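You operate a simulated robot arm through the tools that you are given. There is no shell and no other tool. Be economical: measure what you need, move in short steps, check, and stop when the job is done.

You run a simulated robot arm. Do the job below in one go: nothing can be reset, and whatever is moved stays where it is left.

## Task
Close the laptop, then wipe the oil off the bench with the teal cloth from the upper drawer.
Fine: put the cloth back and close the drawer. Where these are worked on the way, their far stop is far enough and under half their travel is too little: upper drawer. What is to be rubbed or washed off counts as gone when no trace of it is left.

The check looks at the end state, three seconds after you hand in, the way a careful person would. Anything else that was tipped, shoved, dropped, spilled or broken makes it a failure. Flat cloth is picked up by pressing the open fingertips on it (5 to 10 N) and closing them slowly along it; thin cloth reads only 2 to 8 mm in the jaws.

## Robot
A 7-joint arm with a two-finger gripper, hanging from a carriage that runs on a rail from [-108.4, -0.4] to [179.6, 0.6] (x, y) and turns from -6.685 to 5.323 rad about z. Base frame: it is fixed where the carriage stands at the start and does not move with it; the origin is on the floor, on the carriage's upright axis, x ahead of it, y to its left, z up; the surface under the hand at the start is at about z = 90. Lengths are in cm, angles in rad, forces in N, time in s.
With the tool pointing down near the work surface it reaches from about 10 to 48 cm from the robot's upright axis, wherever it stands. Its first joint turns from -2.897 to 2.897 rad. Places, roughly: inside of the upper drawer [50, -30, 70]; laptop lid [40, -30, 100]; oil stain [60, -40, 90]; upper drawer [60, -30, 70]. Payload 1.37 kg.
The tool frame sits at the grasp point between the pads (the TCP): z along the fingers, y along the line on which they close. The tips reach 1.6 cm beyond it. The gripper opens to 9.2 cm. The gripper's body begins 7.4 cm behind the TCP.
Orientation is that of the tool frame in the base frame, as [roll, pitch, yaw] about the fixed x, y, z axes, in that order (R = Rz(yaw) Ry(pitch) Rx(roll)). With the fingers straight down and closing along the base's y, the tool's x points along the base's -x, its y along +y and its z along -z.

## Interface
- The arm moves only by the tool servo_tool. Its argument "deltas" is text: rows parted by semicolons, each of 7 numbers parted by spaces: the shift along the tool's x, y, z in cm, then the turn, a rotation vector about the tool's x, y, z in rad, then the closure, from 0 (fully open) to 1 (shut). In form: x y z wx wy wz claw; .... A call has 1 to 10 rows; each row shifts and turns the commanded pose from where the row before left it, along the tool's axes as they then stand. Rows are played at 5 a second. More than 5 cm and 0.15 rad between two rows, or a gripper value outside its range, and nothing of the call is played. A pose out of reach is approached as far as the arm can. The call stops where the force on the tool passes 40 N (or 10 N more than at its start, if that is more) or the arm is blocked; 0.2 s more then pass. Each finger halts on what it meets, pressing with about 26 N; the grip force reading is that of the motor and also rises with nothing between the fingers. The clock runs only during rows and for 0.2 s after the last one: add rows that do not move to give the fingers time. The reply holds the time, the measured pose of the TCP, the force on the tool along the base axes, the opening and the grip force, in the units named above and with some noise, with the torque about the TCP (base axes, N m) and any sound that the robot's microphone picked up.
- Cameras (640 x 400 px; columns grow to the right, rows downward): "scene" is now at [23.62, -4.93, 177.89]; the picture's right is [-0.81, -0.59, 0.00], its down [-0.54, 0.73, -0.41] and it looks along [0.25, -0.33, -0.91] (base axes); focal length 258 px, centre (320, 200). "wrist" rides on the gripper at [7.1, 1.9, -11.1] in the tool frame; the picture's right is [-0.26, 0.97, 0.00], its down [-0.78, -0.21, -0.59] and it looks along [-0.57, -0.15, 0.81] (tool axes); focal length 280 px, centre (320, 200). There is no depth. A picture from a camera that has moved, and an enlarged one, comes with that camera's place and axes in the base frame and with its lens.
- grab_frame(camera): a new picture of that camera. The clock stands still meanwhile.
- raise_lower(by): slides the trunk up (or, below 0, down) by that many cm; the arm and the scene camera ride with it, the base frame stays. It gives what a move gives, with no picture.
- roll_base(legs): drives the robot by 1 to 6 legs, each [ahead, left, turn to the left] in cm, cm and rad, along the robot's own axes; the way and the turn of a leg run together, so that a leg with both is an arc; at most 150 cm and 3.142 rad a leg. The arm and the cameras ride along, it lands a little off, and it stops where it bumps. It keeps to its track: a leg is cut to what the track allows. It gives what a move gives.
- pan_tilt(pan, tilt): turns the head with the scene camera to pan (to the left, within 2.705 rad either way) and tilt (down, from -0.506 to 1.204), counted from straight ahead of the robot. It gives what a move gives.
- close_up(camera, box): a new picture of the part [left, top, right, bottom] of that camera's present view, enlarged. The clock stands still meanwhile.
- close_job(): hands the job in; it is judged then, once.

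Work in short steps. Places have to be worked out from the pictures, the camera data and where the tool is seen: move nearer, look again, correct. Check each grasp and each placing, and mend what went wrong. You have 120 turns and 98 pictures in all, those below and enlarged ones among them. Open the gripper and draw the arm clear of the work before you hand the job in, unless the task says otherwise; then end with one line.

The tools are called by a JSON object that holds its "fn" and its "kwargs". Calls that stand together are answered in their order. servo_tool: Moves the arm, as the interface text tells. Its arguments: {"type":"object","properties":{"deltas":{"type":"string"}},"required":["deltas"]} The other tools are called the same way: raise_lower (by) slides the trunk up or down; roll_base (legs) drives the base; pan_tilt (pan, tilt) turns the head that bears the scene camera; grab_frame (camera) takes a picture; close_up (camera, box) takes an enlarged picture of a part of a camera's view; close_job () hands the job in.

At the start:

```text
clock: 0.0
eef_pos: [24.23, -17.49, 99.94]
ee_rot: [-3.141, 0.0, 3.14]
wrist_force: [-0.2, 0.4, -0.3]
moment: [-0.03, -0.02, -0.03]
grip_width: 9.21
gripper_force: 0.1
trunk travel left (down, up): [-60.0, 6.0]
robot x, y, heading: [0.18, 0.19, -0.003]
head pan, tilt: [-0.937, 1.143]
```

scene: 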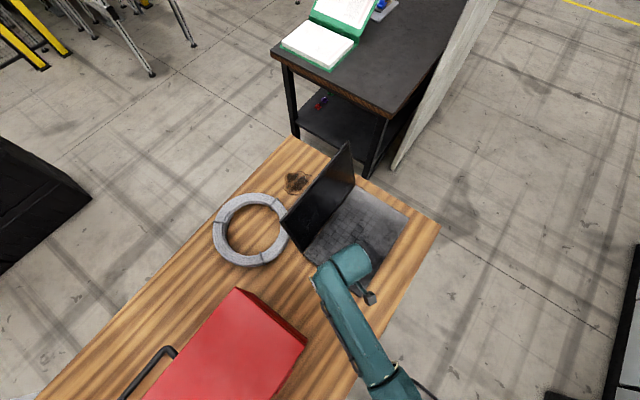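
wrist: 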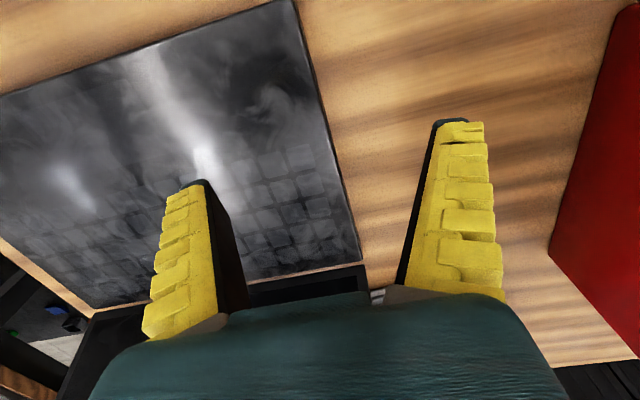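

The laptop base spans about x 18–41, y −50…−18, with the hinge near x 41 and the lid leaning to +x. The oil is near (59.5, −37). I'll first raise the arm clear and look around from higher up.

{"fn": "servo_tool", "kwargs": {"deltas": "0 0 -4 0 0 0 0; 0 0 -4 0 0 0 0; 0 0 -4 0 0 0 0; 0 0 -4 0 0 0 0; 0 0 -4 0 0 0 0; 0 0 0 0 0 0 0"}}

{"fn": "pan_tilt", "kwargs": {"pan": -0.5, "tilt": 0.7}}

{"fn": "grab_frame", "kwargs": {"camera": "scene"}}

```text
clock: 1.4
eef_pos: [24.16, -17.43, 119.93]
ee_rot: [3.141, -0.002, -3.141]
wrist_force: [0.4, 0.3, 0.7]
moment: [0.0, -0.02, -0.01]
grip_width: 9.19
gripper_force: 0.0
trunk travel left (down, up): [-60.0, 6.0]
robot x, y, heading: [0.54, -0.1, 0.002]
head pan, tilt: [-0.937, 1.143]
```

```text
clock: 2.3
eef_pos: [24.15, -17.52, 119.78]
ee_rot: [-3.141, 0.001, 3.141]
wrist_force: [0.2, -0.3, -0.2]
moment: [0.0, 0.03, 0.02]
grip_width: 9.18
gripper_force: 0.2
trunk travel left (down, up): [-60.0, 6.0]
robot x, y, heading: [0.01, -0.18, 0.003]
head pan, tilt: [-0.499, 0.7]
```

```text
95 pictures are left
camera scene: at [27.51, -4.16, 181.16], right [-0.48, -0.88, 0.0], down [-0.57, 0.31, -0.76], along [0.67, -0.37, -0.64], focal length 258 px, centre (320, 200)
```

scene: 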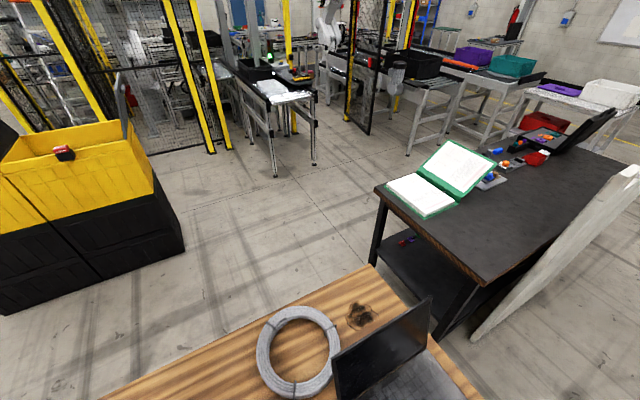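

Lid top edge is about x 46.5, z 111, y −18.5…−51. I raise the trunk and drive forward 35 cm along the rail, then look at the laptop and at the bench front.

{"fn": "raise_lower", "kwargs": {"by": 5}}

{"fn": "roll_base", "kwargs": {"legs": [[36, 0, 0]]}}

{"fn": "pan_tilt", "kwargs": {"pan": -1.4, "tilt": 1.1}}

{"fn": "grab_frame", "kwargs": {"camera": "scene"}}

```text
clock: 3.2
eef_pos: [24.25, -17.54, 124.93]
ee_rot: [-3.141, 0.0, -3.141]
wrist_force: [0.0, 1.8, -0.1]
moment: [0.01, 0.0, 0.02]
grip_width: 9.21
gripper_force: 0.2
trunk travel left (down, up): [-65.0, 1.0]
robot x, y, heading: [0.22, 0.24, -0.001]
head pan, tilt: [-0.499, 0.7]
```

```text
clock: 5.5
eef_pos: [60.25, -17.36, 124.75]
ee_rot: [3.141, -0.001, -3.14]
wrist_force: [0.0, 0.5, 0.3]
moment: [-0.02, 0.02, -0.01]
grip_width: 9.17
gripper_force: 0.1
trunk travel left (down, up): [-65.0, 1.0]
robot x, y, heading: [35.86, -0.09, 0.001]
head pan, tilt: [-0.499, 0.7]
```

```text
clock: 6.7
eef_pos: [60.28, -17.34, 124.96]
ee_rot: [-3.14, -0.001, 3.141]
wrist_force: [0.2, -0.4, 0.3]
moment: [0.0, -0.01, -0.01]
grip_width: 9.19
gripper_force: 0.1
trunk travel left (down, up): [-65.0, 1.0]
robot x, y, heading: [36.11, 0.16, -0.002]
head pan, tilt: [-1.4, 1.1]
```

```text
94 pictures are left
camera scene: at [57.2, -6.18, 183.17], right [-0.99, -0.17, 0.0], down [-0.15, 0.88, -0.45], along [0.08, -0.45, -0.89], focal length 258 px, centre (320, 200)
```

scene: 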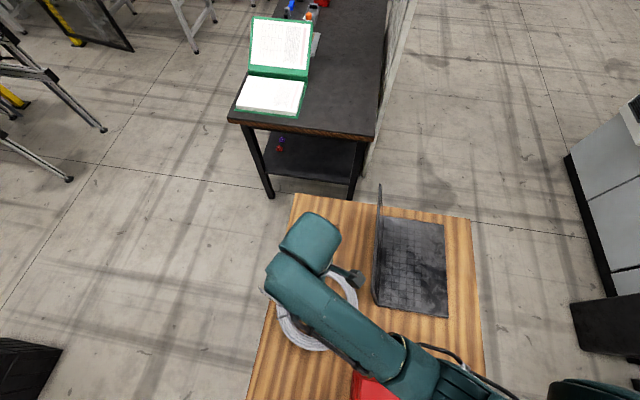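

The bench, laptop and neighbouring table are placed as judged. I move the closed fingers to behind the lid (54, −35), well above the bench.

{"fn": "servo_tool", "kwargs": {"deltas": "1.6 -4.4 0 0 0 0 1; 1.6 -4.4 0 0 0 0 1; 1.6 -4.4 0 0 0 0 1; 1.5 -4.4 0 0 0 0 1; 0 0 4 0 0 0 1; 0 0 4 0 0 0 1; 0 0 5 0 0 0 1; 0 0 4.7 0 0 0 1; 0 0 0 0 0 0 1"}}

{"fn": "grab_frame", "kwargs": {"camera": "scene"}}

{"fn": "grab_frame", "kwargs": {"camera": "wrist"}}

```text
clock: 8.7
eef_pos: [54.11, -35.18, 107.03]
ee_rot: [-3.14, 0.0, 3.141]
wrist_force: [0.5, 0.4, 0.6]
moment: [0.03, 0.02, 0.0]
grip_width: 0.01
gripper_force: 25.7
trunk travel left (down, up): [-65.0, 1.0]
robot x, y, heading: [35.76, 0.33, -0.002]
head pan, tilt: [-1.4, 1.1]
```

```text
93 pictures are left
camera scene: at [57.2, -6.17, 183.16], right [-0.99, -0.17, 0.0], down [-0.15, 0.88, -0.45], along [0.08, -0.45, -0.89], focal length 258 px, centre (320, 200)
```

scene: 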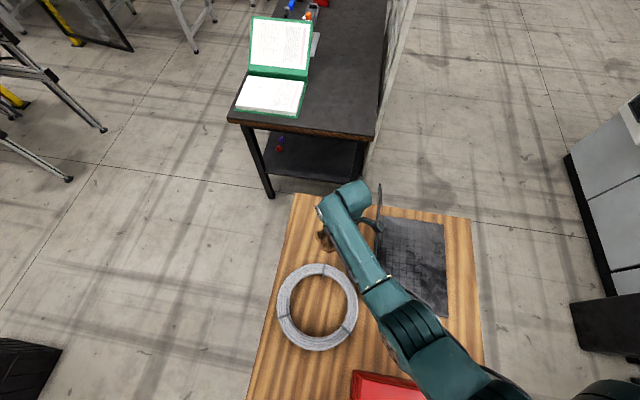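

```text
92 pictures are left
camera wrist: at [46.91, -33.07, 118.28], right [0.26, 0.97, 0.0], down [0.78, -0.21, 0.59], along [0.57, -0.15, -0.81], focal length 280 px, centre (320, 200)
```

wrist: 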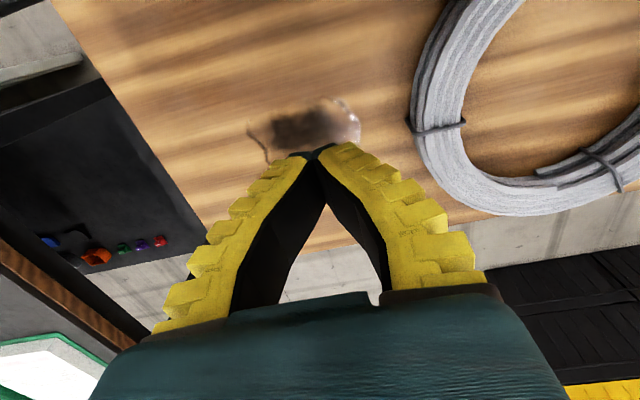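

The fingers are behind the lid with the tips about 4 cm below its top edge. I now push it slowly along its arc to past vertical.

{"fn": "servo_tool", "kwargs": {"deltas": "2 0 0 0 0 0 1; 2 0 0 0 0 0 1; 2 0 0 0 0 0 1; 1.5 0 -0.4 0 0 0 1; 1.7 0 -0.4 0 0 0 1; 1.7 0 0 0 0 0 1; 1.9 0 0.2 0 0 0 1; 1.9 0 0.4 0 0 0 1; 0 0 0 0 0 0 1"}}

{"fn": "grab_frame", "kwargs": {"camera": "scene"}}

```text
clock: 10.7
eef_pos: [39.23, -34.81, 107.24]
ee_rot: [3.139, 0.0, -3.141]
wrist_force: [0.5, -0.6, 0.9]
moment: [0.0, -0.01, 0.0]
grip_width: 0.0
gripper_force: 25.7
trunk travel left (down, up): [-65.0, 1.0]
robot x, y, heading: [36.4, 0.16, 0.004]
head pan, tilt: [-1.4, 1.1]
```

```text
91 pictures are left
camera scene: at [57.2, -6.18, 183.16], right [-0.99, -0.17, 0.0], down [-0.15, 0.88, -0.45], along [0.08, -0.45, -0.89], focal length 258 px, centre (320, 200)
```

scene: 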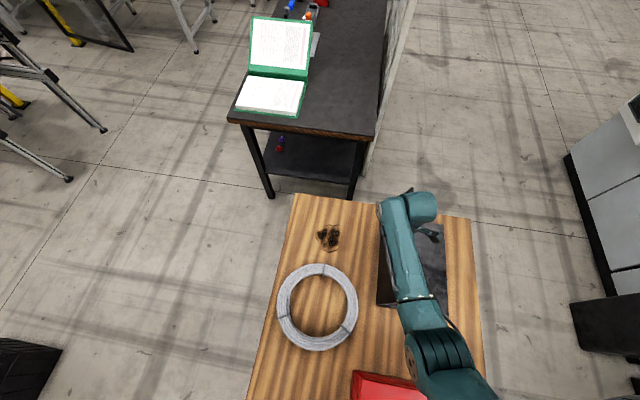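

The lid has swung past vertical with little force. I continue down the arc.

{"fn": "servo_tool", "kwargs": {"deltas": "1.9 0 0.2 0 0 0 1; 1.8 0 0.7 0 0 0 1; 1.6 0 1 0 0 0 1; 1.6 0 1.2 0 0 0 1; 1.3 0 1.4 0 0 0 1; 1.2 0 1.6 0 0 0 1; 0.9 0 1.7 0 0 0 1; 0.8 0 1.8 0 0 0 1; 0.4 0 1.3 0 0 0 1; 0 0 0 0 0 0 1"}}

{"fn": "grab_frame", "kwargs": {"camera": "scene"}}

```text
clock: 12.9
eef_pos: [27.78, -34.91, 96.57]
ee_rot: [-3.14, 0.001, 3.14]
wrist_force: [0.6, 0.4, -0.1]
moment: [0.0, 0.01, 0.0]
grip_width: 0.0
gripper_force: 28.1
trunk travel left (down, up): [-65.0, 1.0]
robot x, y, heading: [36.23, -0.15, -0.003]
head pan, tilt: [-1.4, 1.1]
```

```text
90 pictures are left
camera scene: at [57.2, -6.17, 183.16], right [-0.99, -0.17, 0.0], down [-0.15, 0.88, -0.45], along [0.08, -0.45, -0.89], focal length 258 px, centre (320, 200)
```

scene: 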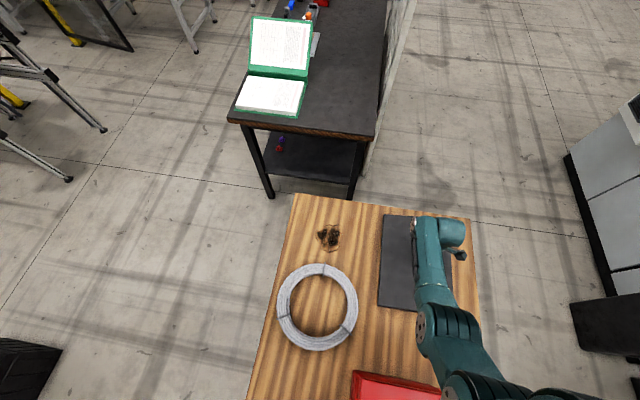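

The lid looks nearly flat. I press down in small steps to be sure that it is fully shut.

{"fn": "servo_tool", "kwargs": {"deltas": "0 0 0.6 0 0 0 1; 0 0 0.6 0 0 0 1; 0 0 0.5 0 0 0 1; 0 0 0.4 0 0 0 1; 0 0 0.4 0 0 0 1; 0 0 0 0 0 0 1"}}

```text
clock: 14.3
eef_pos: [27.86, -34.94, 93.93]
ee_rot: [-3.14, 0.0, 3.14]
wrist_force: [0.8, 1.1, -0.6]
moment: [-0.06, 0.0, 0.0]
grip_width: 0.0
gripper_force: 27.8
trunk travel left (down, up): [-65.0, 1.0]
robot x, y, heading: [35.99, 0.34, -0.004]
head pan, tilt: [-1.4, 1.1]
```

Tips at z 92.3 and still no load, so I go a little further down.

{"fn": "servo_tool", "kwargs": {"deltas": "0 0 0.3 0 0 0 1; 0 0 0.2 0 0 0 1; 0 0 0.2 0 0 0 1; 0 0 0 0 0 0 1"}}

{"fn": "grab_frame", "kwargs": {"camera": "wrist"}}

```text
clock: 15.3
eef_pos: [27.87, -35.12, 93.44]
ee_rot: [-3.139, -0.003, -3.139]
wrist_force: [1.8, 7.7, 34.7]
moment: [-0.03, -0.06, 0.08]
grip_width: 0.6
gripper_force: 28.4
trunk travel left (down, up): [-65.0, 1.0]
robot x, y, heading: [36.26, 0.15, -0.001]
head pan, tilt: [-1.4, 1.1]
```

```text
89 pictures are left
camera wrist: at [20.7, -33.06, 104.6], right [0.26, 0.97, 0.0], down [0.78, -0.21, 0.59], along [0.57, -0.16, -0.81], focal length 280 px, centre (320, 200)
```

wrist: 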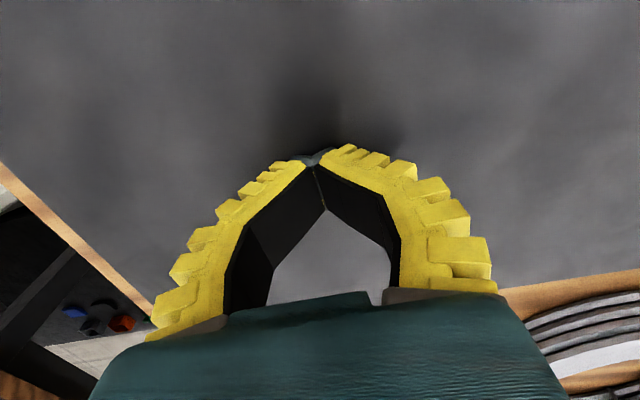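

The lid is firmly shut (35 N on contact). I lift off and then drive past the bench to look at its front for the drawer.

{"fn": "servo_tool", "kwargs": {"deltas": "0 0 -1 0 0 0 1; 0 0 -4 0 0 0 1; 0 0 -5 0 0 0 1; 0 0 -5 0 0 0 1; 0 5 -5 0 0 0 1; -4 5 -5 0 0 0 0.5; -4 5 -3 0 0 0 0.5; -4 2 0 0 0 0 0.5; 0 0 0 0 0 0 0.5"}}

{"fn": "grab_frame", "kwargs": {"camera": "scene"}}

```text
refused: row 5 steps farther than a row can; nothing moved
```

```text
88 pictures are left
camera scene: at [57.2, -6.18, 183.19], right [-0.99, -0.17, 0.0], down [-0.15, 0.88, -0.45], along [0.08, -0.45, -0.89], focal length 258 px, centre (320, 200)
```

scene: 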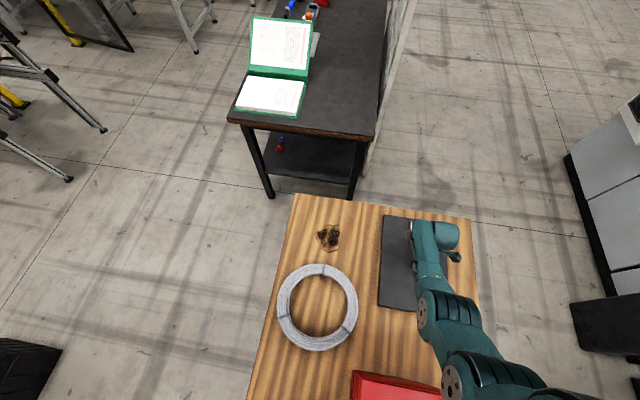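

One row stepped too far; I repeat it with smaller rows.

{"fn": "servo_tool", "kwargs": {"deltas": "0 0 -1 0 0 0 1; 0 0 -4 0 0 0 1; 0 0 -5 0 0 0 1; 0 0 -5 0 0 0 1; 0 0 -5 0 0 0 1; -3 2 -3 0 0 0 0.5; -3 2.5 -3 0 0 0 0.5; -4 3 0 0 0 0 0.5; -4 3 0 0 0 0 0.5; 0 0 0 0 0 0 0.5"}}

{"fn": "roll_base", "kwargs": {"legs": [[90, 0, 0], [0, 0, 3.1]]}}

{"fn": "pan_tilt", "kwargs": {"pan": 0.6, "tilt": 0.8}}

{"fn": "grab_frame", "kwargs": {"camera": "scene"}}

```text
clock: 17.5
eef_pos: [41.74, -24.45, 119.53]
ee_rot: [-3.141, 0.001, -3.14]
wrist_force: [-0.1, -0.7, -0.3]
moment: [0.0, -0.01, 0.02]
grip_width: 4.92
gripper_force: 2.3
trunk travel left (down, up): [-65.0, 1.0]
robot x, y, heading: [35.91, 0.27, -0.003]
head pan, tilt: [-1.4, 1.1]
```

```text
clock: 29.6
eef_pos: [122.42, 25.18, 119.47]
ee_rot: [-3.141, -0.001, -0.046]
wrist_force: [1.1, 0.4, -1.0]
moment: [0.01, 0.0, 0.0]
grip_width: 4.88
gripper_force: 2.1
trunk travel left (down, up): [-65.0, 1.0]
robot x, y, heading: [127.09, 0.29, 3.098]
head pan, tilt: [-1.4, 1.1]
```

```text
clock: 31.5
eef_pos: [122.47, 25.2, 119.48]
ee_rot: [-3.141, 0.0, -0.046]
wrist_force: [0.2, -0.2, 1.1]
moment: [-0.04, -0.01, 0.0]
grip_width: 4.9
gripper_force: 2.2
trunk travel left (down, up): [-65.0, 1.0]
robot x, y, heading: [126.84, 0.31, 3.094]
head pan, tilt: [0.6, 0.799]
```

```text
87 pictures are left
camera scene: at [100.17, -3.0, 185.34], right [-0.53, 0.85, 0.0], down [0.61, 0.38, -0.7], along [-0.59, -0.37, -0.72], focal length 258 px, centre (320, 200)
```

scene: 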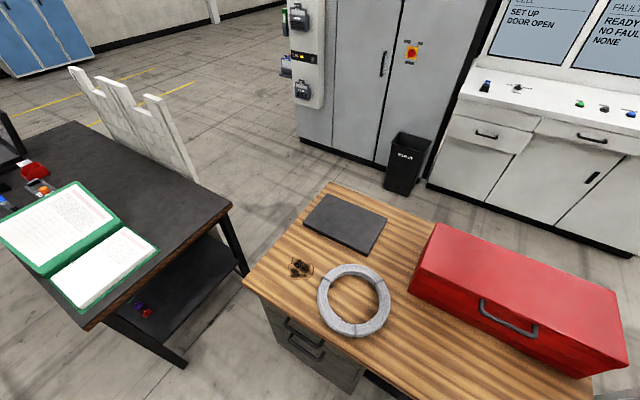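

The drawers face +x under the bench edge, with bar handles. I tilt the camera to see them.

{"fn": "roll_base", "kwargs": {"legs": [[-8, 0, 0]]}}

{"fn": "pan_tilt", "kwargs": {"pan": 0.75, "tilt": 1.0}}

{"fn": "grab_frame", "kwargs": {"camera": "scene"}}

{"fn": "close_up", "kwargs": {"camera": "scene", "box": [200, 100, 440, 250]}}

```text
clock: 32.6
eef_pos: [130.44, 25.2, 119.58]
ee_rot: [-3.141, 0.001, -0.046]
wrist_force: [-0.5, -0.3, -1.1]
moment: [-0.01, -0.02, 0.03]
grip_width: 4.93
gripper_force: 2.2
trunk travel left (down, up): [-65.0, 1.0]
robot x, y, heading: [135.08, 0.67, 3.095]
head pan, tilt: [0.6, 0.799]
```

```text
clock: 33.3
eef_pos: [130.5, 25.24, 119.53]
ee_rot: [-3.141, 0.001, -0.046]
wrist_force: [-0.1, -0.8, -0.7]
moment: [-0.01, -0.02, 0.02]
grip_width: 4.9
gripper_force: 2.1
trunk travel left (down, up): [-65.0, 1.0]
robot x, y, heading: [134.88, 0.43, 3.098]
head pan, tilt: [0.75, 1.0]
```

```text
86 pictures are left
camera scene: at [109.74, -3.26, 183.83], right [-0.65, 0.76, 0.0], down [0.64, 0.55, -0.54], along [-0.41, -0.35, -0.84], focal length 258 px, centre (320, 200)
```

scene: 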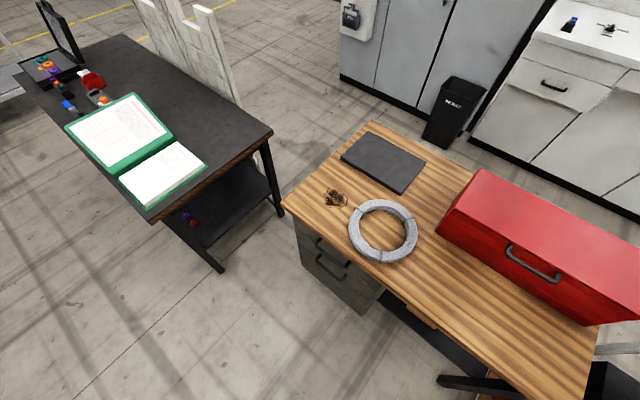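

```text
2.67 times, centred on (320, 175) of scene
camera zoom: at [109.74, -3.26, 183.83], right [-0.65, 0.76, 0.0], down [0.64, 0.55, -0.54], along [-0.41, -0.35, -0.84], focal length 688 px, centre (320, 267)
```

zoom: 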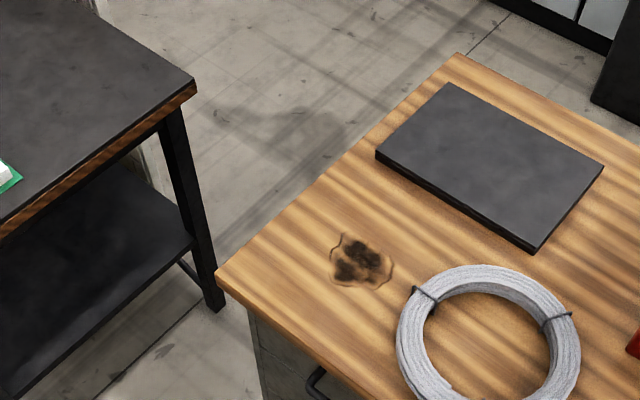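

The laptop is clearly closed. Floor at this spot is free, so I lower the trunk to view the drawer front squarely.

{"fn": "raise_lower", "kwargs": {"by": -45}}

{"fn": "pan_tilt", "kwargs": {"pan": 0.75, "tilt": 0.7}}

{"fn": "grab_frame", "kwargs": {"camera": "scene"}}

```text
refused: -45 is not a number from -40 to 40
```

```text
clock: 34.1
eef_pos: [130.38, 25.29, 119.5]
ee_rot: [-3.141, -0.001, -0.045]
wrist_force: [0.5, 0.7, 0.3]
moment: [-0.01, -0.01, -0.01]
grip_width: 4.9
gripper_force: 2.2
trunk travel left (down, up): [-65.0, 1.0]
robot x, y, heading: [134.75, 0.47, 3.098]
head pan, tilt: [0.75, 0.7]
```

```text
84 pictures are left
camera scene: at [108.58, -4.25, 186.16], right [-0.65, 0.76, 0.0], down [0.49, 0.42, -0.76], along [-0.58, -0.5, -0.64], focal length 258 px, centre (320, 200)
```

scene: 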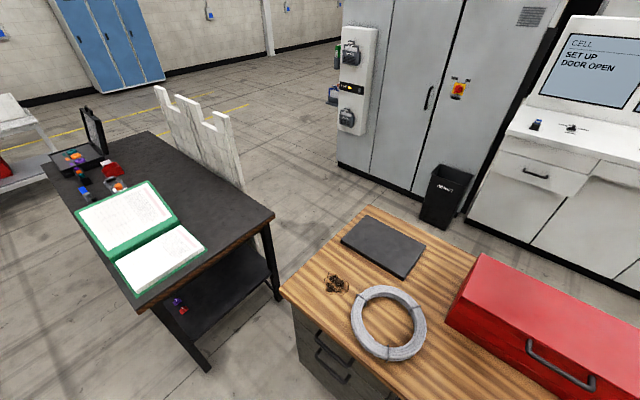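

Lowering is limited to 40 at once; I lower by 40 and look.

{"fn": "raise_lower", "kwargs": {"by": -40}}

{"fn": "pan_tilt", "kwargs": {"pan": 0.75, "tilt": 0.75}}

{"fn": "grab_frame", "kwargs": {"camera": "scene"}}

```text
clock: 37.9
eef_pos: [130.44, 25.22, 79.49]
ee_rot: [3.141, 0.001, -0.045]
wrist_force: [0.2, -0.2, -0.2]
moment: [0.01, 0.01, 0.02]
grip_width: 4.9
gripper_force: 2.0
trunk travel left (down, up): [-25.0, 41.0]
robot x, y, heading: [134.8, 0.58, 3.099]
head pan, tilt: [0.75, 0.7]
```

```text
clock: 38.6
eef_pos: [130.35, 25.37, 79.52]
ee_rot: [3.141, 0.0, -0.046]
wrist_force: [0.2, 0.4, 0.0]
moment: [-0.02, 0.03, -0.04]
grip_width: 4.92
gripper_force: 2.5
trunk travel left (down, up): [-25.0, 41.0]
robot x, y, heading: [135.24, 0.25, 3.096]
head pan, tilt: [0.75, 0.75]
```

```text
83 pictures are left
camera scene: at [108.73, -4.11, 145.74], right [-0.65, 0.76, 0.0], down [0.52, 0.44, -0.73], along [-0.56, -0.47, -0.68], focal length 258 px, centre (320, 200)
```

scene: 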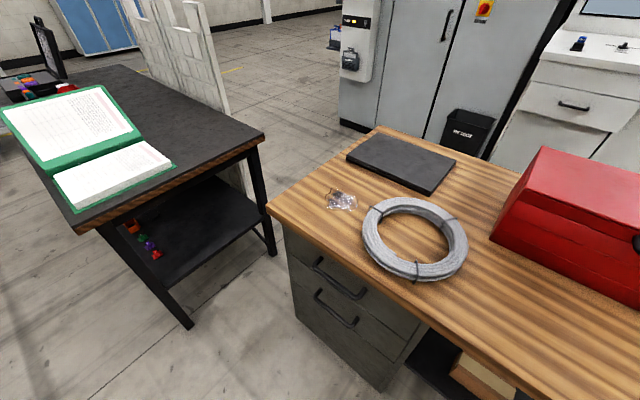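

{"fn": "close_up", "kwargs": {"camera": "scene", "box": [250, 190, 474, 330]}}

```text
2.86 times, centred on (362, 260) of scene
camera zoom: at [108.73, -4.11, 145.74], right [-0.65, 0.76, 0.0], down [0.52, 0.44, -0.73], along [-0.56, -0.47, -0.68], focal length 737 px, centre (200, 29)
```

zoom: 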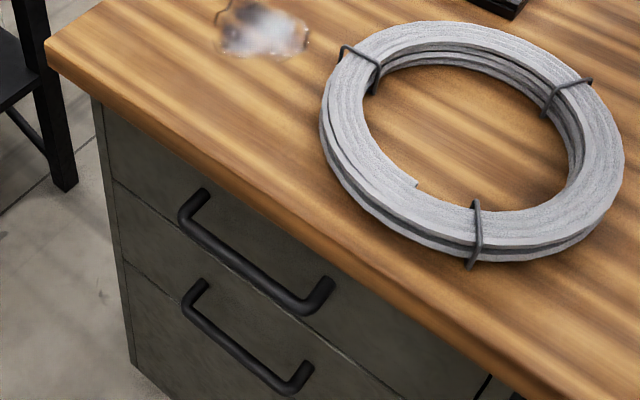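

The upper drawer's bar handle runs about y −33…−18. I lower further and straighten heading to get a second view for triangulating its x and z.

{"fn": "raise_lower", "kwargs": {"by": -22}}

{"fn": "roll_base", "kwargs": {"legs": [[0, 0, 0.044]]}}

{"fn": "pan_tilt", "kwargs": {"pan": 0.65, "tilt": 0.75}}

{"fn": "close_up", "kwargs": {"camera": "scene", "box": [200, 100, 424, 240]}}

```text
clock: 40.9
eef_pos: [130.37, 25.35, 57.57]
ee_rot: [3.141, 0.0, -0.046]
wrist_force: [-0.5, 0.2, -0.2]
moment: [-0.02, -0.01, -0.03]
grip_width: 4.9
gripper_force: 2.5
trunk travel left (down, up): [-3.0, 63.0]
robot x, y, heading: [135.11, 0.75, 3.093]
head pan, tilt: [0.75, 0.75]
```

```text
clock: 41.7
eef_pos: [129.25, 25.03, 57.51]
ee_rot: [3.141, 0.001, -0.002]
wrist_force: [-0.1, -0.7, -0.7]
moment: [0.01, 0.0, 0.0]
grip_width: 4.89
gripper_force: 2.4
trunk travel left (down, up): [-3.0, 63.0]
robot x, y, heading: [135.13, 0.49, 3.139]
head pan, tilt: [0.75, 0.75]
```

```text
clock: 42.4
eef_pos: [129.38, 25.07, 57.49]
ee_rot: [-3.141, 0.0, -0.004]
wrist_force: [0.6, 0.8, -0.4]
moment: [-0.03, 0.01, 0.0]
grip_width: 4.91
gripper_force: 2.6
trunk travel left (down, up): [-3.0, 63.0]
robot x, y, heading: [135.03, 0.48, 3.136]
head pan, tilt: [0.649, 0.75]
```

```text
2.86 times, centred on (312, 170) of scene
camera zoom: at [108.42, -4.62, 123.74], right [-0.6, 0.8, 0.0], down [0.54, 0.41, -0.73], along [-0.58, -0.44, -0.68], focal length 737 px, centre (343, 286)
```

zoom: 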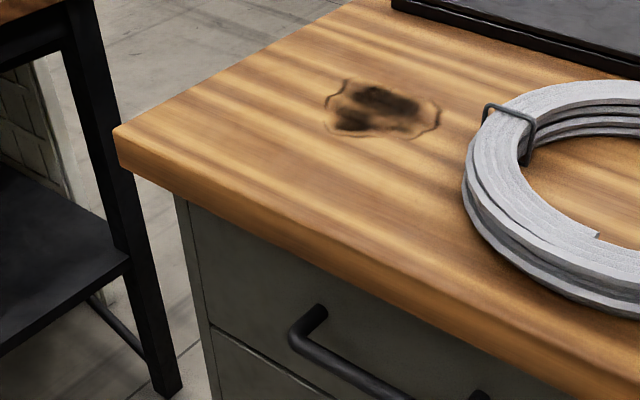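

Triangulating gives the bar at x≈76, z≈77.5, y −34…−17.5. I raise the trunk to a working height and swing the arm round to in front of the drawer, well clear of it.

{"fn": "raise_lower", "kwargs": {"by": 30}}

{"fn": "servo_tool", "kwargs": {"deltas": "-2 3.9 0 0 0 0 0.3; -2 3.9 0 0 0 0 0; -2 3.9 0 0 0 0 0; -2 3.9 0 0 0 0 0; -2 3.9 0 0 0 0 0; -2 3.9 0 0 0 0 0; -2 3.9 0 0 0 0 0; -2 3.9 0 0 0 0 0; -2 3.9 0 0 0 0 0; -2 3.9 0 0 0 0 0"}}

{"fn": "servo_tool", "kwargs": {"deltas": "-2 4 0 0 0 0 0; -2 4 0 0 0 0 0; -2 4 0 0 0 0 0; 0 0 0 0 -0.14 0 0; 0 0 0 0 -0.14 0 0; 0 0 0 0 -0.14 0 0; 0 0 0 0 -0.14 0 0; 0 0 0 0 -0.14 0 0; 0 0 0 0 -0.14 0 0; 0 0 0 0 0 0 0"}}

```text
clock: 45.4
eef_pos: [129.33, 25.13, 87.42]
ee_rot: [3.141, -0.001, -0.002]
wrist_force: [-0.6, -0.3, 0.1]
moment: [0.0, 0.03, 0.0]
grip_width: 4.92
gripper_force: 2.7
trunk travel left (down, up): [-33.0, 33.0]
robot x, y, heading: [134.8, 0.57, 3.138]
head pan, tilt: [0.649, 0.75]
```

```text
clock: 47.6
eef_pos: [109.34, -13.95, 87.49]
ee_rot: [-3.141, 0.0, -0.003]
wrist_force: [0.1, 0.5, -0.5]
moment: [0.0, 0.01, 0.02]
grip_width: 9.19
gripper_force: 0.1
trunk travel left (down, up): [-33.0, 33.0]
robot x, y, heading: [135.11, 0.54, 3.141]
head pan, tilt: [0.649, 0.75]
```

```text
clock: 49.8
eef_pos: [103.31, -25.85, 87.35]
ee_rot: [3.141, 0.842, -0.001]
wrist_force: [0.2, -0.5, -0.2]
moment: [0.02, 0.02, -0.01]
grip_width: 9.2
gripper_force: 0.0
trunk travel left (down, up): [-33.0, 33.0]
robot x, y, heading: [135.42, 0.36, 3.142]
head pan, tilt: [0.649, 0.75]
```

Rotation works. I finish tipping the tool to horizontal (pointing −x), then roll it so that the fingers close vertically.

{"fn": "servo_tool", "kwargs": {"deltas": "0 0 0 0 -0.146 0 0; 0 0 0 0 -0.146 0 0; 0 0 0 0 -0.146 0 0; 0 0 0 0 -0.146 0 0; 0 0 0 0 -0.147 0 0; 0 0 0 0 0 0 0"}}

{"fn": "servo_tool", "kwargs": {"deltas": "0 0 0 0 0 0.145 0; 0 0 0 0 0 0.145 0; 0 0 0 0 0 0.145 0; 0 0 0 0 0 0.145 0; 0 0 0 0 0 0.145 0; 0 0 0 0 0 0.145 0; 0 0 0 0 0 0.145 0; 0 0 0 0 0 0.145 0; 0 0 0 0 0 0.145 0; 0 0 0 0 0 0.145 0"}}

```text
clock: 51.2
eef_pos: [103.29, -26.0, 87.55]
ee_rot: [-0.011, 1.57, 3.128]
wrist_force: [0.1, 0.2, -1.1]
moment: [0.03, -0.01, 0.0]
grip_width: 9.2
gripper_force: 0.0
trunk travel left (down, up): [-33.0, 33.0]
robot x, y, heading: [135.03, 0.69, 3.141]
head pan, tilt: [0.649, 0.75]
```

```text
clock: 53.4
eef_pos: [103.49, -26.29, 100.06]
ee_rot: [1.58, 0.126, -1.571]
wrist_force: [-0.4, -0.3, -0.7]
moment: [0.0, 0.0, -0.05]
grip_width: 9.19
gripper_force: 0.2
out of reach, approached as far as the arm can: row 7, 8, 9, 10
trunk travel left (down, up): [-33.0, 33.0]
robot x, y, heading: [134.78, 0.21, 3.141]
head pan, tilt: [0.649, 0.75]
```

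The roll in this sense ran out of reach. I unroll and try the other sense.

{"fn": "servo_tool", "kwargs": {"deltas": "0 0 0 0 0 -0.145 0; 0 0 0 0 0 -0.145 0; 0 0 0 0 0 -0.145 0; 0 0 0 0 0 -0.145 0; 0 0 0 0 0 -0.145 0; 0 0 0 0 0 -0.145 0; 0 0 0 0 0 -0.145 0; 0 0 0 0 0 -0.145 0; 0 0 0 0 0 -0.145 0; 0 0 0 0 0 -0.145 0"}}

```text
clock: 55.6
eef_pos: [103.49, -26.29, 99.93]
ee_rot: [-1.487, 1.566, 1.652]
wrist_force: [0.0, 0.6, 0.5]
moment: [0.0, -0.06, -0.01]
grip_width: 9.21
gripper_force: 0.0
trunk travel left (down, up): [-33.0, 33.0]
robot x, y, heading: [134.74, 0.43, 3.138]
head pan, tilt: [0.649, 0.75]
```

Back at zero roll (z is now 100). Now the opposite roll.

{"fn": "servo_tool", "kwargs": {"deltas": "0 0 0 0 0 -0.145 0; 0 0 0 0 0 -0.145 0; 0 0 0 0 0 -0.145 0; 0 0 0 0 0 -0.145 0; 0 0 0 0 0 -0.145 0; 0 0 0 0 0 -0.145 0"}}

{"fn": "grab_frame", "kwargs": {"camera": "scene"}}

```text
clock: 57.0
eef_pos: [103.42, -26.29, 100.07]
ee_rot: [-1.571, 0.698, 1.57]
wrist_force: [-0.3, 0.0, 0.8]
moment: [0.01, 0.0, 0.0]
grip_width: 9.2
gripper_force: 0.1
trunk travel left (down, up): [-33.0, 33.0]
robot x, y, heading: [134.94, 0.43, 3.137]
head pan, tilt: [0.649, 0.75]
```

```text
80 pictures are left
camera scene: at [108.42, -4.62, 153.74], right [-0.6, 0.8, 0.0], down [0.54, 0.41, -0.73], along [-0.58, -0.44, -0.68], focal length 258 px, centre (320, 200)
```

scene: 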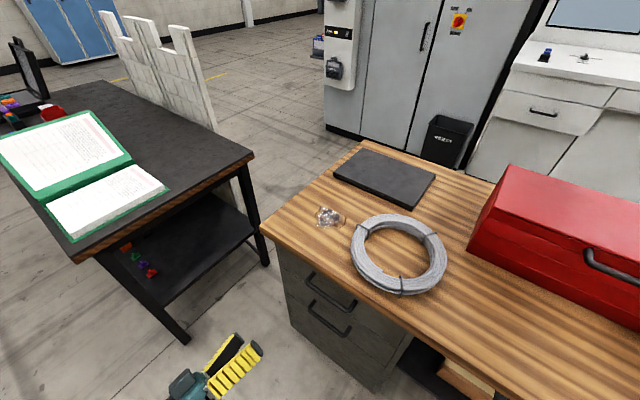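

The other sense works. I finish the roll; then the tool x points to +y, tool y down, tool z to −x.

{"fn": "servo_tool", "kwargs": {"deltas": "0 0 0 0 0 -0.14 0; 0 0 0 0 0 -0.14 0; 0 0 0 0 0 -0.14 0; 0 0 0 0 0 -0.14 0; 0 0 0 0 0 -0.138 0; 0 0 0 0 0 0 0"}}

{"fn": "grab_frame", "kwargs": {"camera": "wrist"}}

```text
clock: 58.4
eef_pos: [103.48, -26.24, 100.16]
ee_rot: [-1.571, 0.002, 1.568]
wrist_force: [0.0, -0.5, -0.2]
moment: [-0.02, 0.02, 0.0]
grip_width: 9.21
gripper_force: 0.1
trunk travel left (down, up): [-33.0, 33.0]
robot x, y, heading: [135.01, 0.49, 3.144]
head pan, tilt: [0.649, 0.75]
```

```text
79 pictures are left
camera wrist: at [114.61, -19.05, 98.28], right [0.0, -0.26, -0.96], down [0.59, -0.78, 0.21], along [-0.81, -0.57, 0.15], focal length 280 px, centre (320, 200)
```

wrist: 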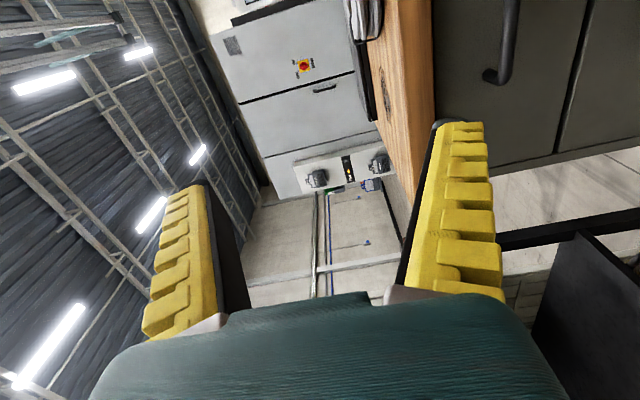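

The tool is set. I lower the trunk by 22.6 so the TCP comes level with the bar, and look through the wrist camera.

{"fn": "raise_lower", "kwargs": {"by": -22.6}}

{"fn": "grab_frame", "kwargs": {"camera": "wrist"}}

{"fn": "grab_frame", "kwargs": {"camera": "scene"}}

```text
clock: 60.7
eef_pos: [103.55, -26.29, 77.44]
ee_rot: [-1.571, 0.005, 1.57]
wrist_force: [0.2, -0.1, 0.4]
moment: [-0.02, 0.0, -0.04]
grip_width: 9.2
gripper_force: 0.0
trunk travel left (down, up): [-10.4, 55.6]
robot x, y, heading: [134.95, 0.47, 3.138]
head pan, tilt: [0.649, 0.75]
```

```text
78 pictures are left
camera wrist: at [114.61, -19.06, 75.68], right [0.0, -0.26, -0.96], down [0.59, -0.78, 0.21], along [-0.81, -0.57, 0.16], focal length 280 px, centre (320, 200)
```

wrist: 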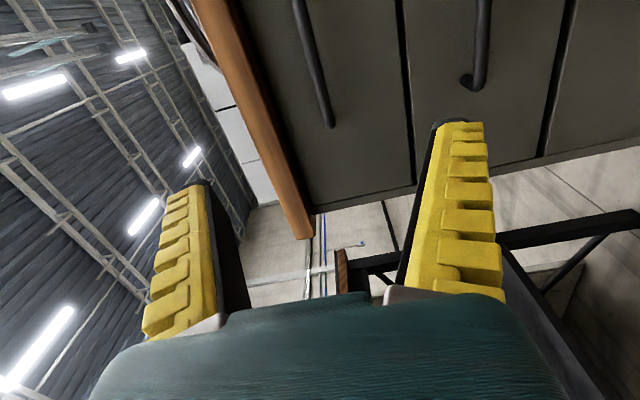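

```text
77 pictures are left
camera scene: at [108.41, -4.62, 131.14], right [-0.6, 0.8, 0.0], down [0.54, 0.41, -0.73], along [-0.58, -0.44, -0.68], focal length 258 px, centre (320, 200)
```

scene: 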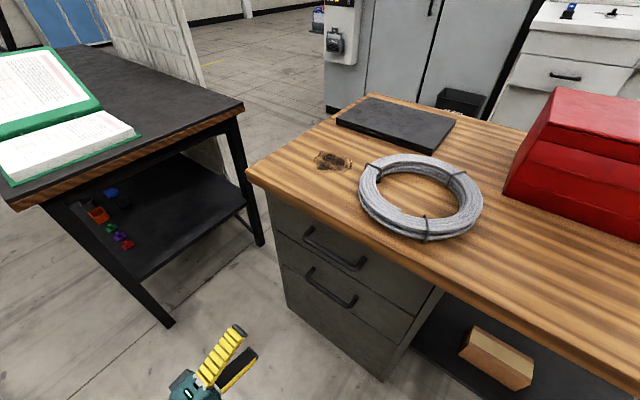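

Wrist view puts the bar at z≈78. I drive 20 cm ahead and shift up 0.5, keeping the fingers open around the bar's height.

{"fn": "roll_base", "kwargs": {"legs": [[20, 0, 0]]}}

{"fn": "servo_tool", "kwargs": {"deltas": "0 -0.5 0 0 0 0 0; 0 0 0 0 0 0 0"}}

{"fn": "grab_frame", "kwargs": {"camera": "wrist"}}

{"fn": "grab_frame", "kwargs": {"camera": "scene"}}

```text
clock: 62.4
eef_pos: [83.4, -26.36, 77.56]
ee_rot: [-1.57, 0.002, 1.57]
wrist_force: [0.9, 0.3, 0.7]
moment: [-0.02, 0.0, -0.02]
grip_width: 9.16
gripper_force: 0.0
trunk travel left (down, up): [-10.4, 55.6]
robot x, y, heading: [114.68, 0.15, 3.14]
head pan, tilt: [0.649, 0.75]
```

```text
clock: 63.0
eef_pos: [83.41, -26.23, 77.94]
ee_rot: [-1.57, 0.004, 1.57]
wrist_force: [-1.1, 0.2, -1.0]
moment: [0.01, -0.01, 0.0]
grip_width: 9.17
gripper_force: 0.0
trunk travel left (down, up): [-10.4, 55.6]
robot x, y, heading: [114.7, 0.26, 3.143]
head pan, tilt: [0.649, 0.75]
```

```text
76 pictures are left
camera wrist: at [94.48, -19.14, 76.17], right [0.0, -0.26, -0.96], down [0.59, -0.78, 0.21], along [-0.81, -0.57, 0.16], focal length 280 px, centre (320, 200)
```

wrist: 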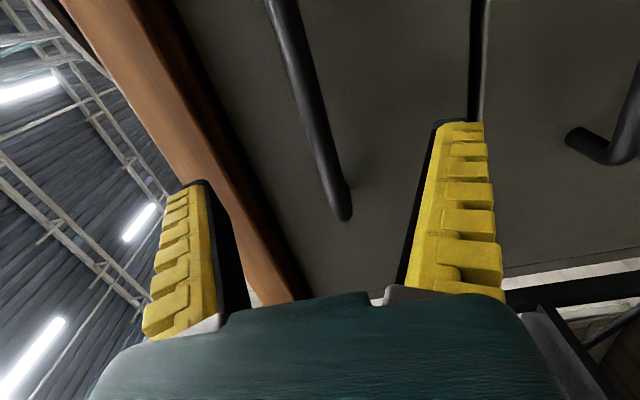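

```text
75 pictures are left
camera scene: at [88.3, -4.69, 131.14], right [-0.6, 0.8, 0.0], down [0.54, 0.41, -0.73], along [-0.58, -0.44, -0.68], focal length 258 px, centre (320, 200)
```

scene: 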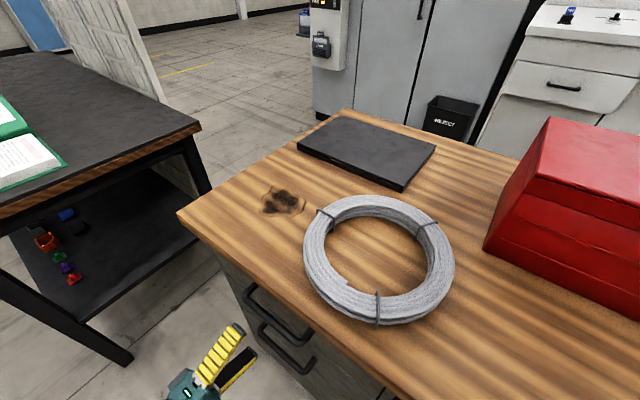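

The bar sits at z≈78.3 between the finger heights. I advance 7.4 cm and close on it.

{"fn": "servo_tool", "kwargs": {"deltas": "0 -0.2 2.5 0 0 0 0; 0 0 2.5 0 0 0 0; 0 0 1.2 0 0 0 0; 0 0 1.1 0 0 0 0; 0 0 0 0 0 0 0.5; 0 0 0 0 0 0 0.8; 0 0 0 0 0 0 1; 0 0 0 0 0 0 1; 0 0 0 0 0 0 1"}}

{"fn": "grab_frame", "kwargs": {"camera": "wrist"}}

```text
clock: 65.0
eef_pos: [76.05, -26.32, 77.89]
ee_rot: [-1.574, 0.001, 1.571]
wrist_force: [-6.7, -3.1, -14.3]
moment: [-0.01, 0.11, -0.01]
grip_width: 0.58
gripper_force: 27.8
trunk travel left (down, up): [-10.4, 55.6]
robot x, y, heading: [114.79, 0.6, 3.142]
head pan, tilt: [0.649, 0.75]
```

```text
74 pictures are left
camera wrist: at [87.15, -19.15, 76.26], right [0.0, -0.26, -0.96], down [0.59, -0.78, 0.21], along [-0.81, -0.57, 0.15], focal length 280 px, centre (320, 200)
```

wrist: 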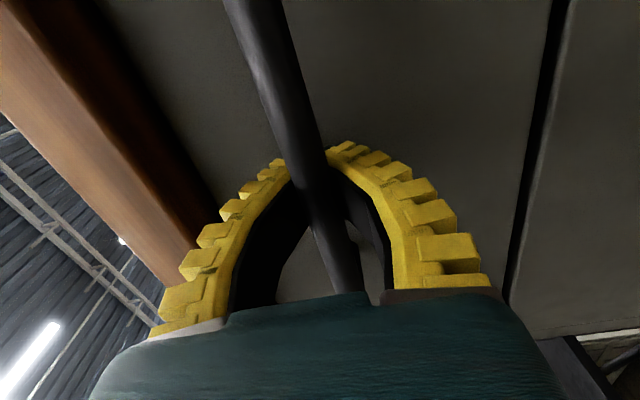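

The bar is caught between the fingers. I pull back gently a few cm.

{"fn": "servo_tool", "kwargs": {"deltas": "0 0 -0.5 0 0 0 1; 0 0 -1 0 0 0 1; 0 0 -1 0 0 0 1; 0 0 -1 0 0 0 1; 0 0 -1 0 0 0 1; 0 0 0 0 0 0 1"}}

{"fn": "grab_frame", "kwargs": {"camera": "scene"}}

```text
clock: 66.3
eef_pos: [80.66, -26.16, 78.12]
ee_rot: [-1.571, 0.003, 1.57]
wrist_force: [-1.6, 0.9, -15.2]
moment: [-0.01, 0.18, 0.03]
grip_width: 0.02
gripper_force: 28.3
trunk travel left (down, up): [-10.4, 55.6]
robot x, y, heading: [114.64, 0.43, 3.139]
head pan, tilt: [0.649, 0.75]
```

```text
73 pictures are left
camera scene: at [88.31, -4.65, 131.13], right [-0.6, 0.8, 0.0], down [0.54, 0.41, -0.73], along [-0.58, -0.44, -0.68], focal length 258 px, centre (320, 200)
```

scene: 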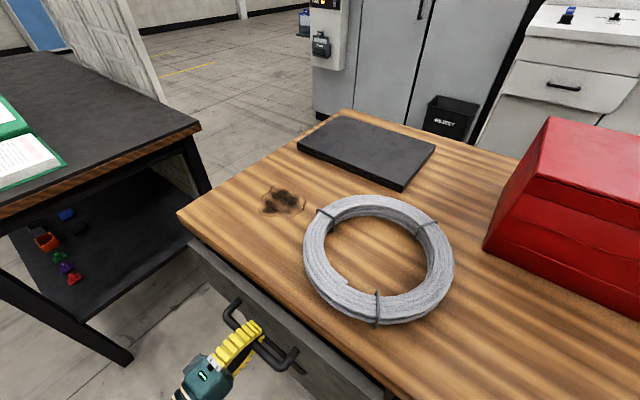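

The drawer is sliding out. I relax the slight vertical load and pull further by backing the base.

{"fn": "servo_tool", "kwargs": {"deltas": "0 0.2 0 0 0 0 1; 0 0 -1 0 0 0 1; 0 0 0 0 0 0 1"}}

{"fn": "roll_base", "kwargs": {"legs": [[-12, 0, 0]]}}

{"fn": "grab_frame", "kwargs": {"camera": "scene"}}

```text
clock: 67.2
eef_pos: [81.55, -26.21, 78.13]
ee_rot: [-1.569, 0.004, 1.571]
wrist_force: [-1.1, 0.2, -8.2]
moment: [-0.01, 0.13, -0.03]
grip_width: 0.59
gripper_force: 27.9
trunk travel left (down, up): [-10.4, 55.6]
robot x, y, heading: [114.7, 0.35, 3.143]
head pan, tilt: [0.649, 0.75]
```

```text
clock: 68.4
eef_pos: [93.79, -26.32, 78.03]
ee_rot: [-1.57, 0.003, 1.573]
wrist_force: [0.4, -0.4, -0.3]
moment: [0.04, -0.01, -0.01]
grip_width: 0.0
gripper_force: 27.3
trunk travel left (down, up): [-10.4, 55.6]
robot x, y, heading: [126.89, 0.37, -3.143]
head pan, tilt: [0.649, 0.75]
```

```text
72 pictures are left
camera scene: at [100.38, -4.68, 131.12], right [-0.61, 0.8, 0.0], down [0.54, 0.41, -0.73], along [-0.58, -0.44, -0.68], focal length 258 px, centre (320, 200)
```

scene: 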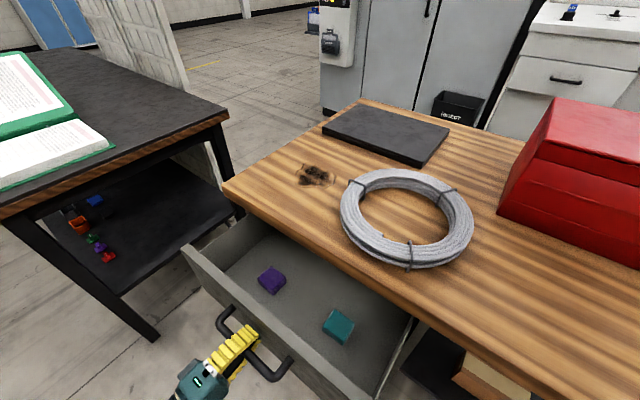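

Drawer is about 17 cm open, showing a purple and a teal cloth. I keep pulling towards the stop.

{"fn": "roll_base", "kwargs": {"legs": [[-8, 0, 0]]}}

{"fn": "roll_base", "kwargs": {"legs": [[-6, 0, 0]]}}

{"fn": "grab_frame", "kwargs": {"camera": "scene"}}

```text
clock: 69.5
eef_pos: [101.82, -26.34, 77.98]
ee_rot: [-1.572, 0.003, 1.573]
wrist_force: [0.8, -0.2, 0.6]
moment: [0.02, -0.03, 0.05]
grip_width: 0.0
gripper_force: 27.3
trunk travel left (down, up): [-10.4, 55.6]
robot x, y, heading: [134.73, 0.41, -3.139]
head pan, tilt: [0.649, 0.75]
```

```text
clock: 70.4
eef_pos: [107.71, -26.36, 78.06]
ee_rot: [-1.572, 0.004, 1.574]
wrist_force: [0.4, 0.3, 0.1]
moment: [0.0, 0.03, -0.01]
grip_width: 0.0
gripper_force: 27.3
trunk travel left (down, up): [-10.4, 55.6]
robot x, y, heading: [140.52, 0.64, -3.136]
head pan, tilt: [0.649, 0.75]
```

```text
71 pictures are left
camera scene: at [114.25, -4.68, 131.12], right [-0.61, 0.8, 0.0], down [0.54, 0.41, -0.73], along [-0.58, -0.44, -0.68], focal length 258 px, centre (320, 200)
```

scene: 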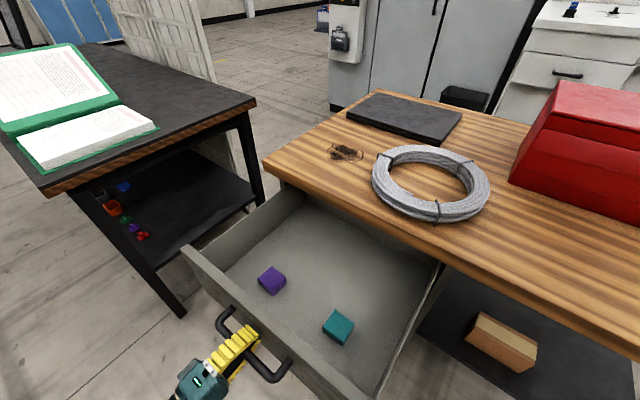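

Still moving freely at about 31 cm. I back further in small legs to find the stop.

{"fn": "roll_base", "kwargs": {"legs": [[-4, 0, 0]]}}

{"fn": "roll_base", "kwargs": {"legs": [[-4, 0, 0]]}}

{"fn": "grab_frame", "kwargs": {"camera": "scene"}}

```text
clock: 71.3
eef_pos: [108.78, -26.25, 78.06]
ee_rot: [-1.576, 0.01, 1.57]
wrist_force: [-21.8, -2.4, -1.1]
moment: [-0.07, 0.02, -0.07]
grip_width: 0.59
gripper_force: 27.8
trunk travel left (down, up): [-10.4, 55.6]
robot x, y, heading: [142.76, 0.5, -3.14]
head pan, tilt: [0.649, 0.75]
stopped in leg 1: the force on the tool passed its limit at 72 N (the readings are from after the stop); the commanded pose is now the measured one
```

```text
clock: 72.0
eef_pos: [108.85, -26.29, 77.94]
ee_rot: [-1.578, 0.014, 1.562]
wrist_force: [-32.8, -7.4, -2.7]
moment: [-0.06, 0.01, -0.13]
grip_width: 0.61
gripper_force: 27.7
trunk travel left (down, up): [-10.4, 55.6]
robot x, y, heading: [143.19, 0.6, 3.136]
head pan, tilt: [0.649, 0.75]
stopped in leg 1: the force on the tool passed its limit at 53 N (the readings are from after the stop); the commanded pose is now the measured one
```

```text
70 pictures are left
camera scene: at [116.31, -4.67, 131.29], right [-0.6, 0.8, 0.0], down [0.54, 0.41, -0.73], along [-0.59, -0.44, -0.68], focal length 258 px, centre (320, 200)
```

scene: 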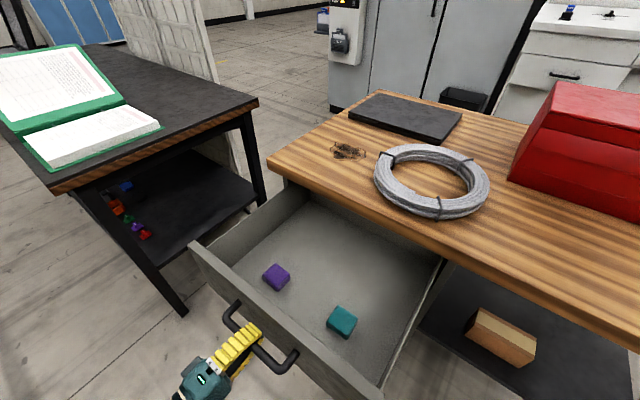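

The stop is reached at handle x≈108.5 (about 32.5 cm of travel). I release the bar and back away.

{"fn": "servo_tool", "kwargs": {"deltas": "0 0 0.4 0 0 0 1; 0 0 0 0 0 0 0.7; 0 0 0 0 0 0 0.3; 0 0 0 0 0 0 0.1; 0 0 0 0 0 0 0; 0 0 -2 0 0 0 0; 0 0 -3 0 0 0 0; 0 0 -3 0 0 0 0; 0 0 -3 0 0 0 0; 0 0 0 0 0 0 0"}}

{"fn": "close_up", "kwargs": {"camera": "scene", "box": [192, 200, 448, 360]}}

```text
clock: 74.2
eef_pos: [120.33, -26.27, 77.88]
ee_rot: [-1.583, 0.012, 1.565]
wrist_force: [0.4, 0.7, 0.0]
moment: [0.0, -0.02, 0.01]
grip_width: 9.21
gripper_force: 0.1
trunk travel left (down, up): [-10.4, 55.6]
robot x, y, heading: [143.33, 0.09, 3.142]
head pan, tilt: [0.649, 0.75]
```

```text
2.50 times, centred on (320, 280) of scene
camera zoom: at [116.87, -4.6, 131.14], right [-0.6, 0.8, 0.0], down [0.54, 0.41, -0.73], along [-0.58, -0.44, -0.68], focal length 645 px, centre (320, 0)
```

zoom: 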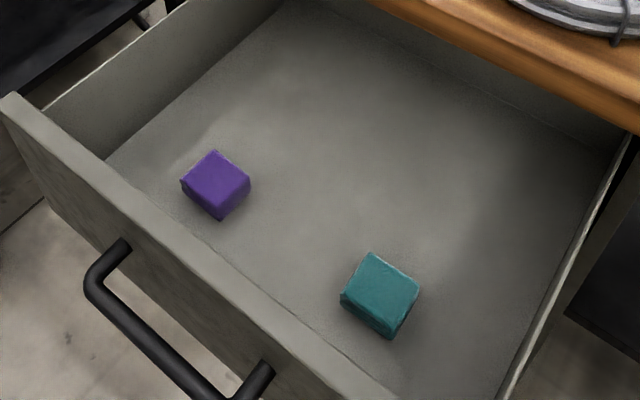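

Both cloths are folded blocks; the teal one spans about x 90–95, y −18…−12.5. I raise the trunk and bring the tool back to pointing down.

{"fn": "raise_lower", "kwargs": {"by": 24}}

{"fn": "servo_tool", "kwargs": {"deltas": "0 0 0 0 0 0.145 0; 0 0 0 0 0 0.145 0; 0 0 0 0 0 0.145 0; 0 0 0 0 0 0.145 0; 0 0 0 0 0 0.145 0; 0 0 0 0 0 0.145 0; 0 0 0 0 0 0.145 0; 0 0 0 0 0 0.145 0; 0 0 0 0 0 0.145 0; 0 0 0 0 0 0.145 0"}}

{"fn": "servo_tool", "kwargs": {"deltas": "0 0 0 0 0 0.12 0; 0 0 0 0 0.142 0 0; 0 0 0 0 0.142 0 0; 0 0 0 0 0.142 0 0; 0 0 0 0 0.142 0 0; 0 0 0 0 0.142 0 0; 0 0 0 0 0.142 0 0; 0 0 0 0 0.142 0 0; 0 0 0 0 0.142 0 0; 0 0 0 0 0.142 0 0"}}

```text
clock: 76.7
eef_pos: [120.36, -26.17, 101.84]
ee_rot: [-1.584, 0.011, 1.565]
wrist_force: [0.3, 0.3, 0.1]
moment: [-0.01, 0.03, -0.02]
grip_width: 9.21
gripper_force: 0.0
trunk travel left (down, up): [-34.4, 31.6]
robot x, y, heading: [143.26, 0.2, 3.136]
head pan, tilt: [0.649, 0.75]
```

```text
clock: 78.9
eef_pos: [120.4, -26.32, 101.81]
ee_rot: [-1.687, 1.465, 1.449]
wrist_force: [-0.4, -0.5, -0.9]
moment: [0.03, -0.01, 0.0]
grip_width: 9.2
gripper_force: 0.0
trunk travel left (down, up): [-34.4, 31.6]
robot x, y, heading: [143.6, 0.8, 3.145]
head pan, tilt: [0.649, 0.75]
```

```text
clock: 81.1
eef_pos: [120.38, -26.15, 101.72]
ee_rot: [3.133, 0.277, -0.007]
wrist_force: [0.0, -0.6, 0.7]
moment: [-0.02, 0.01, -0.03]
grip_width: 9.19
gripper_force: 0.1
trunk travel left (down, up): [-34.4, 31.6]
robot x, y, heading: [143.27, 0.66, 3.143]
head pan, tilt: [0.649, 0.75]
```

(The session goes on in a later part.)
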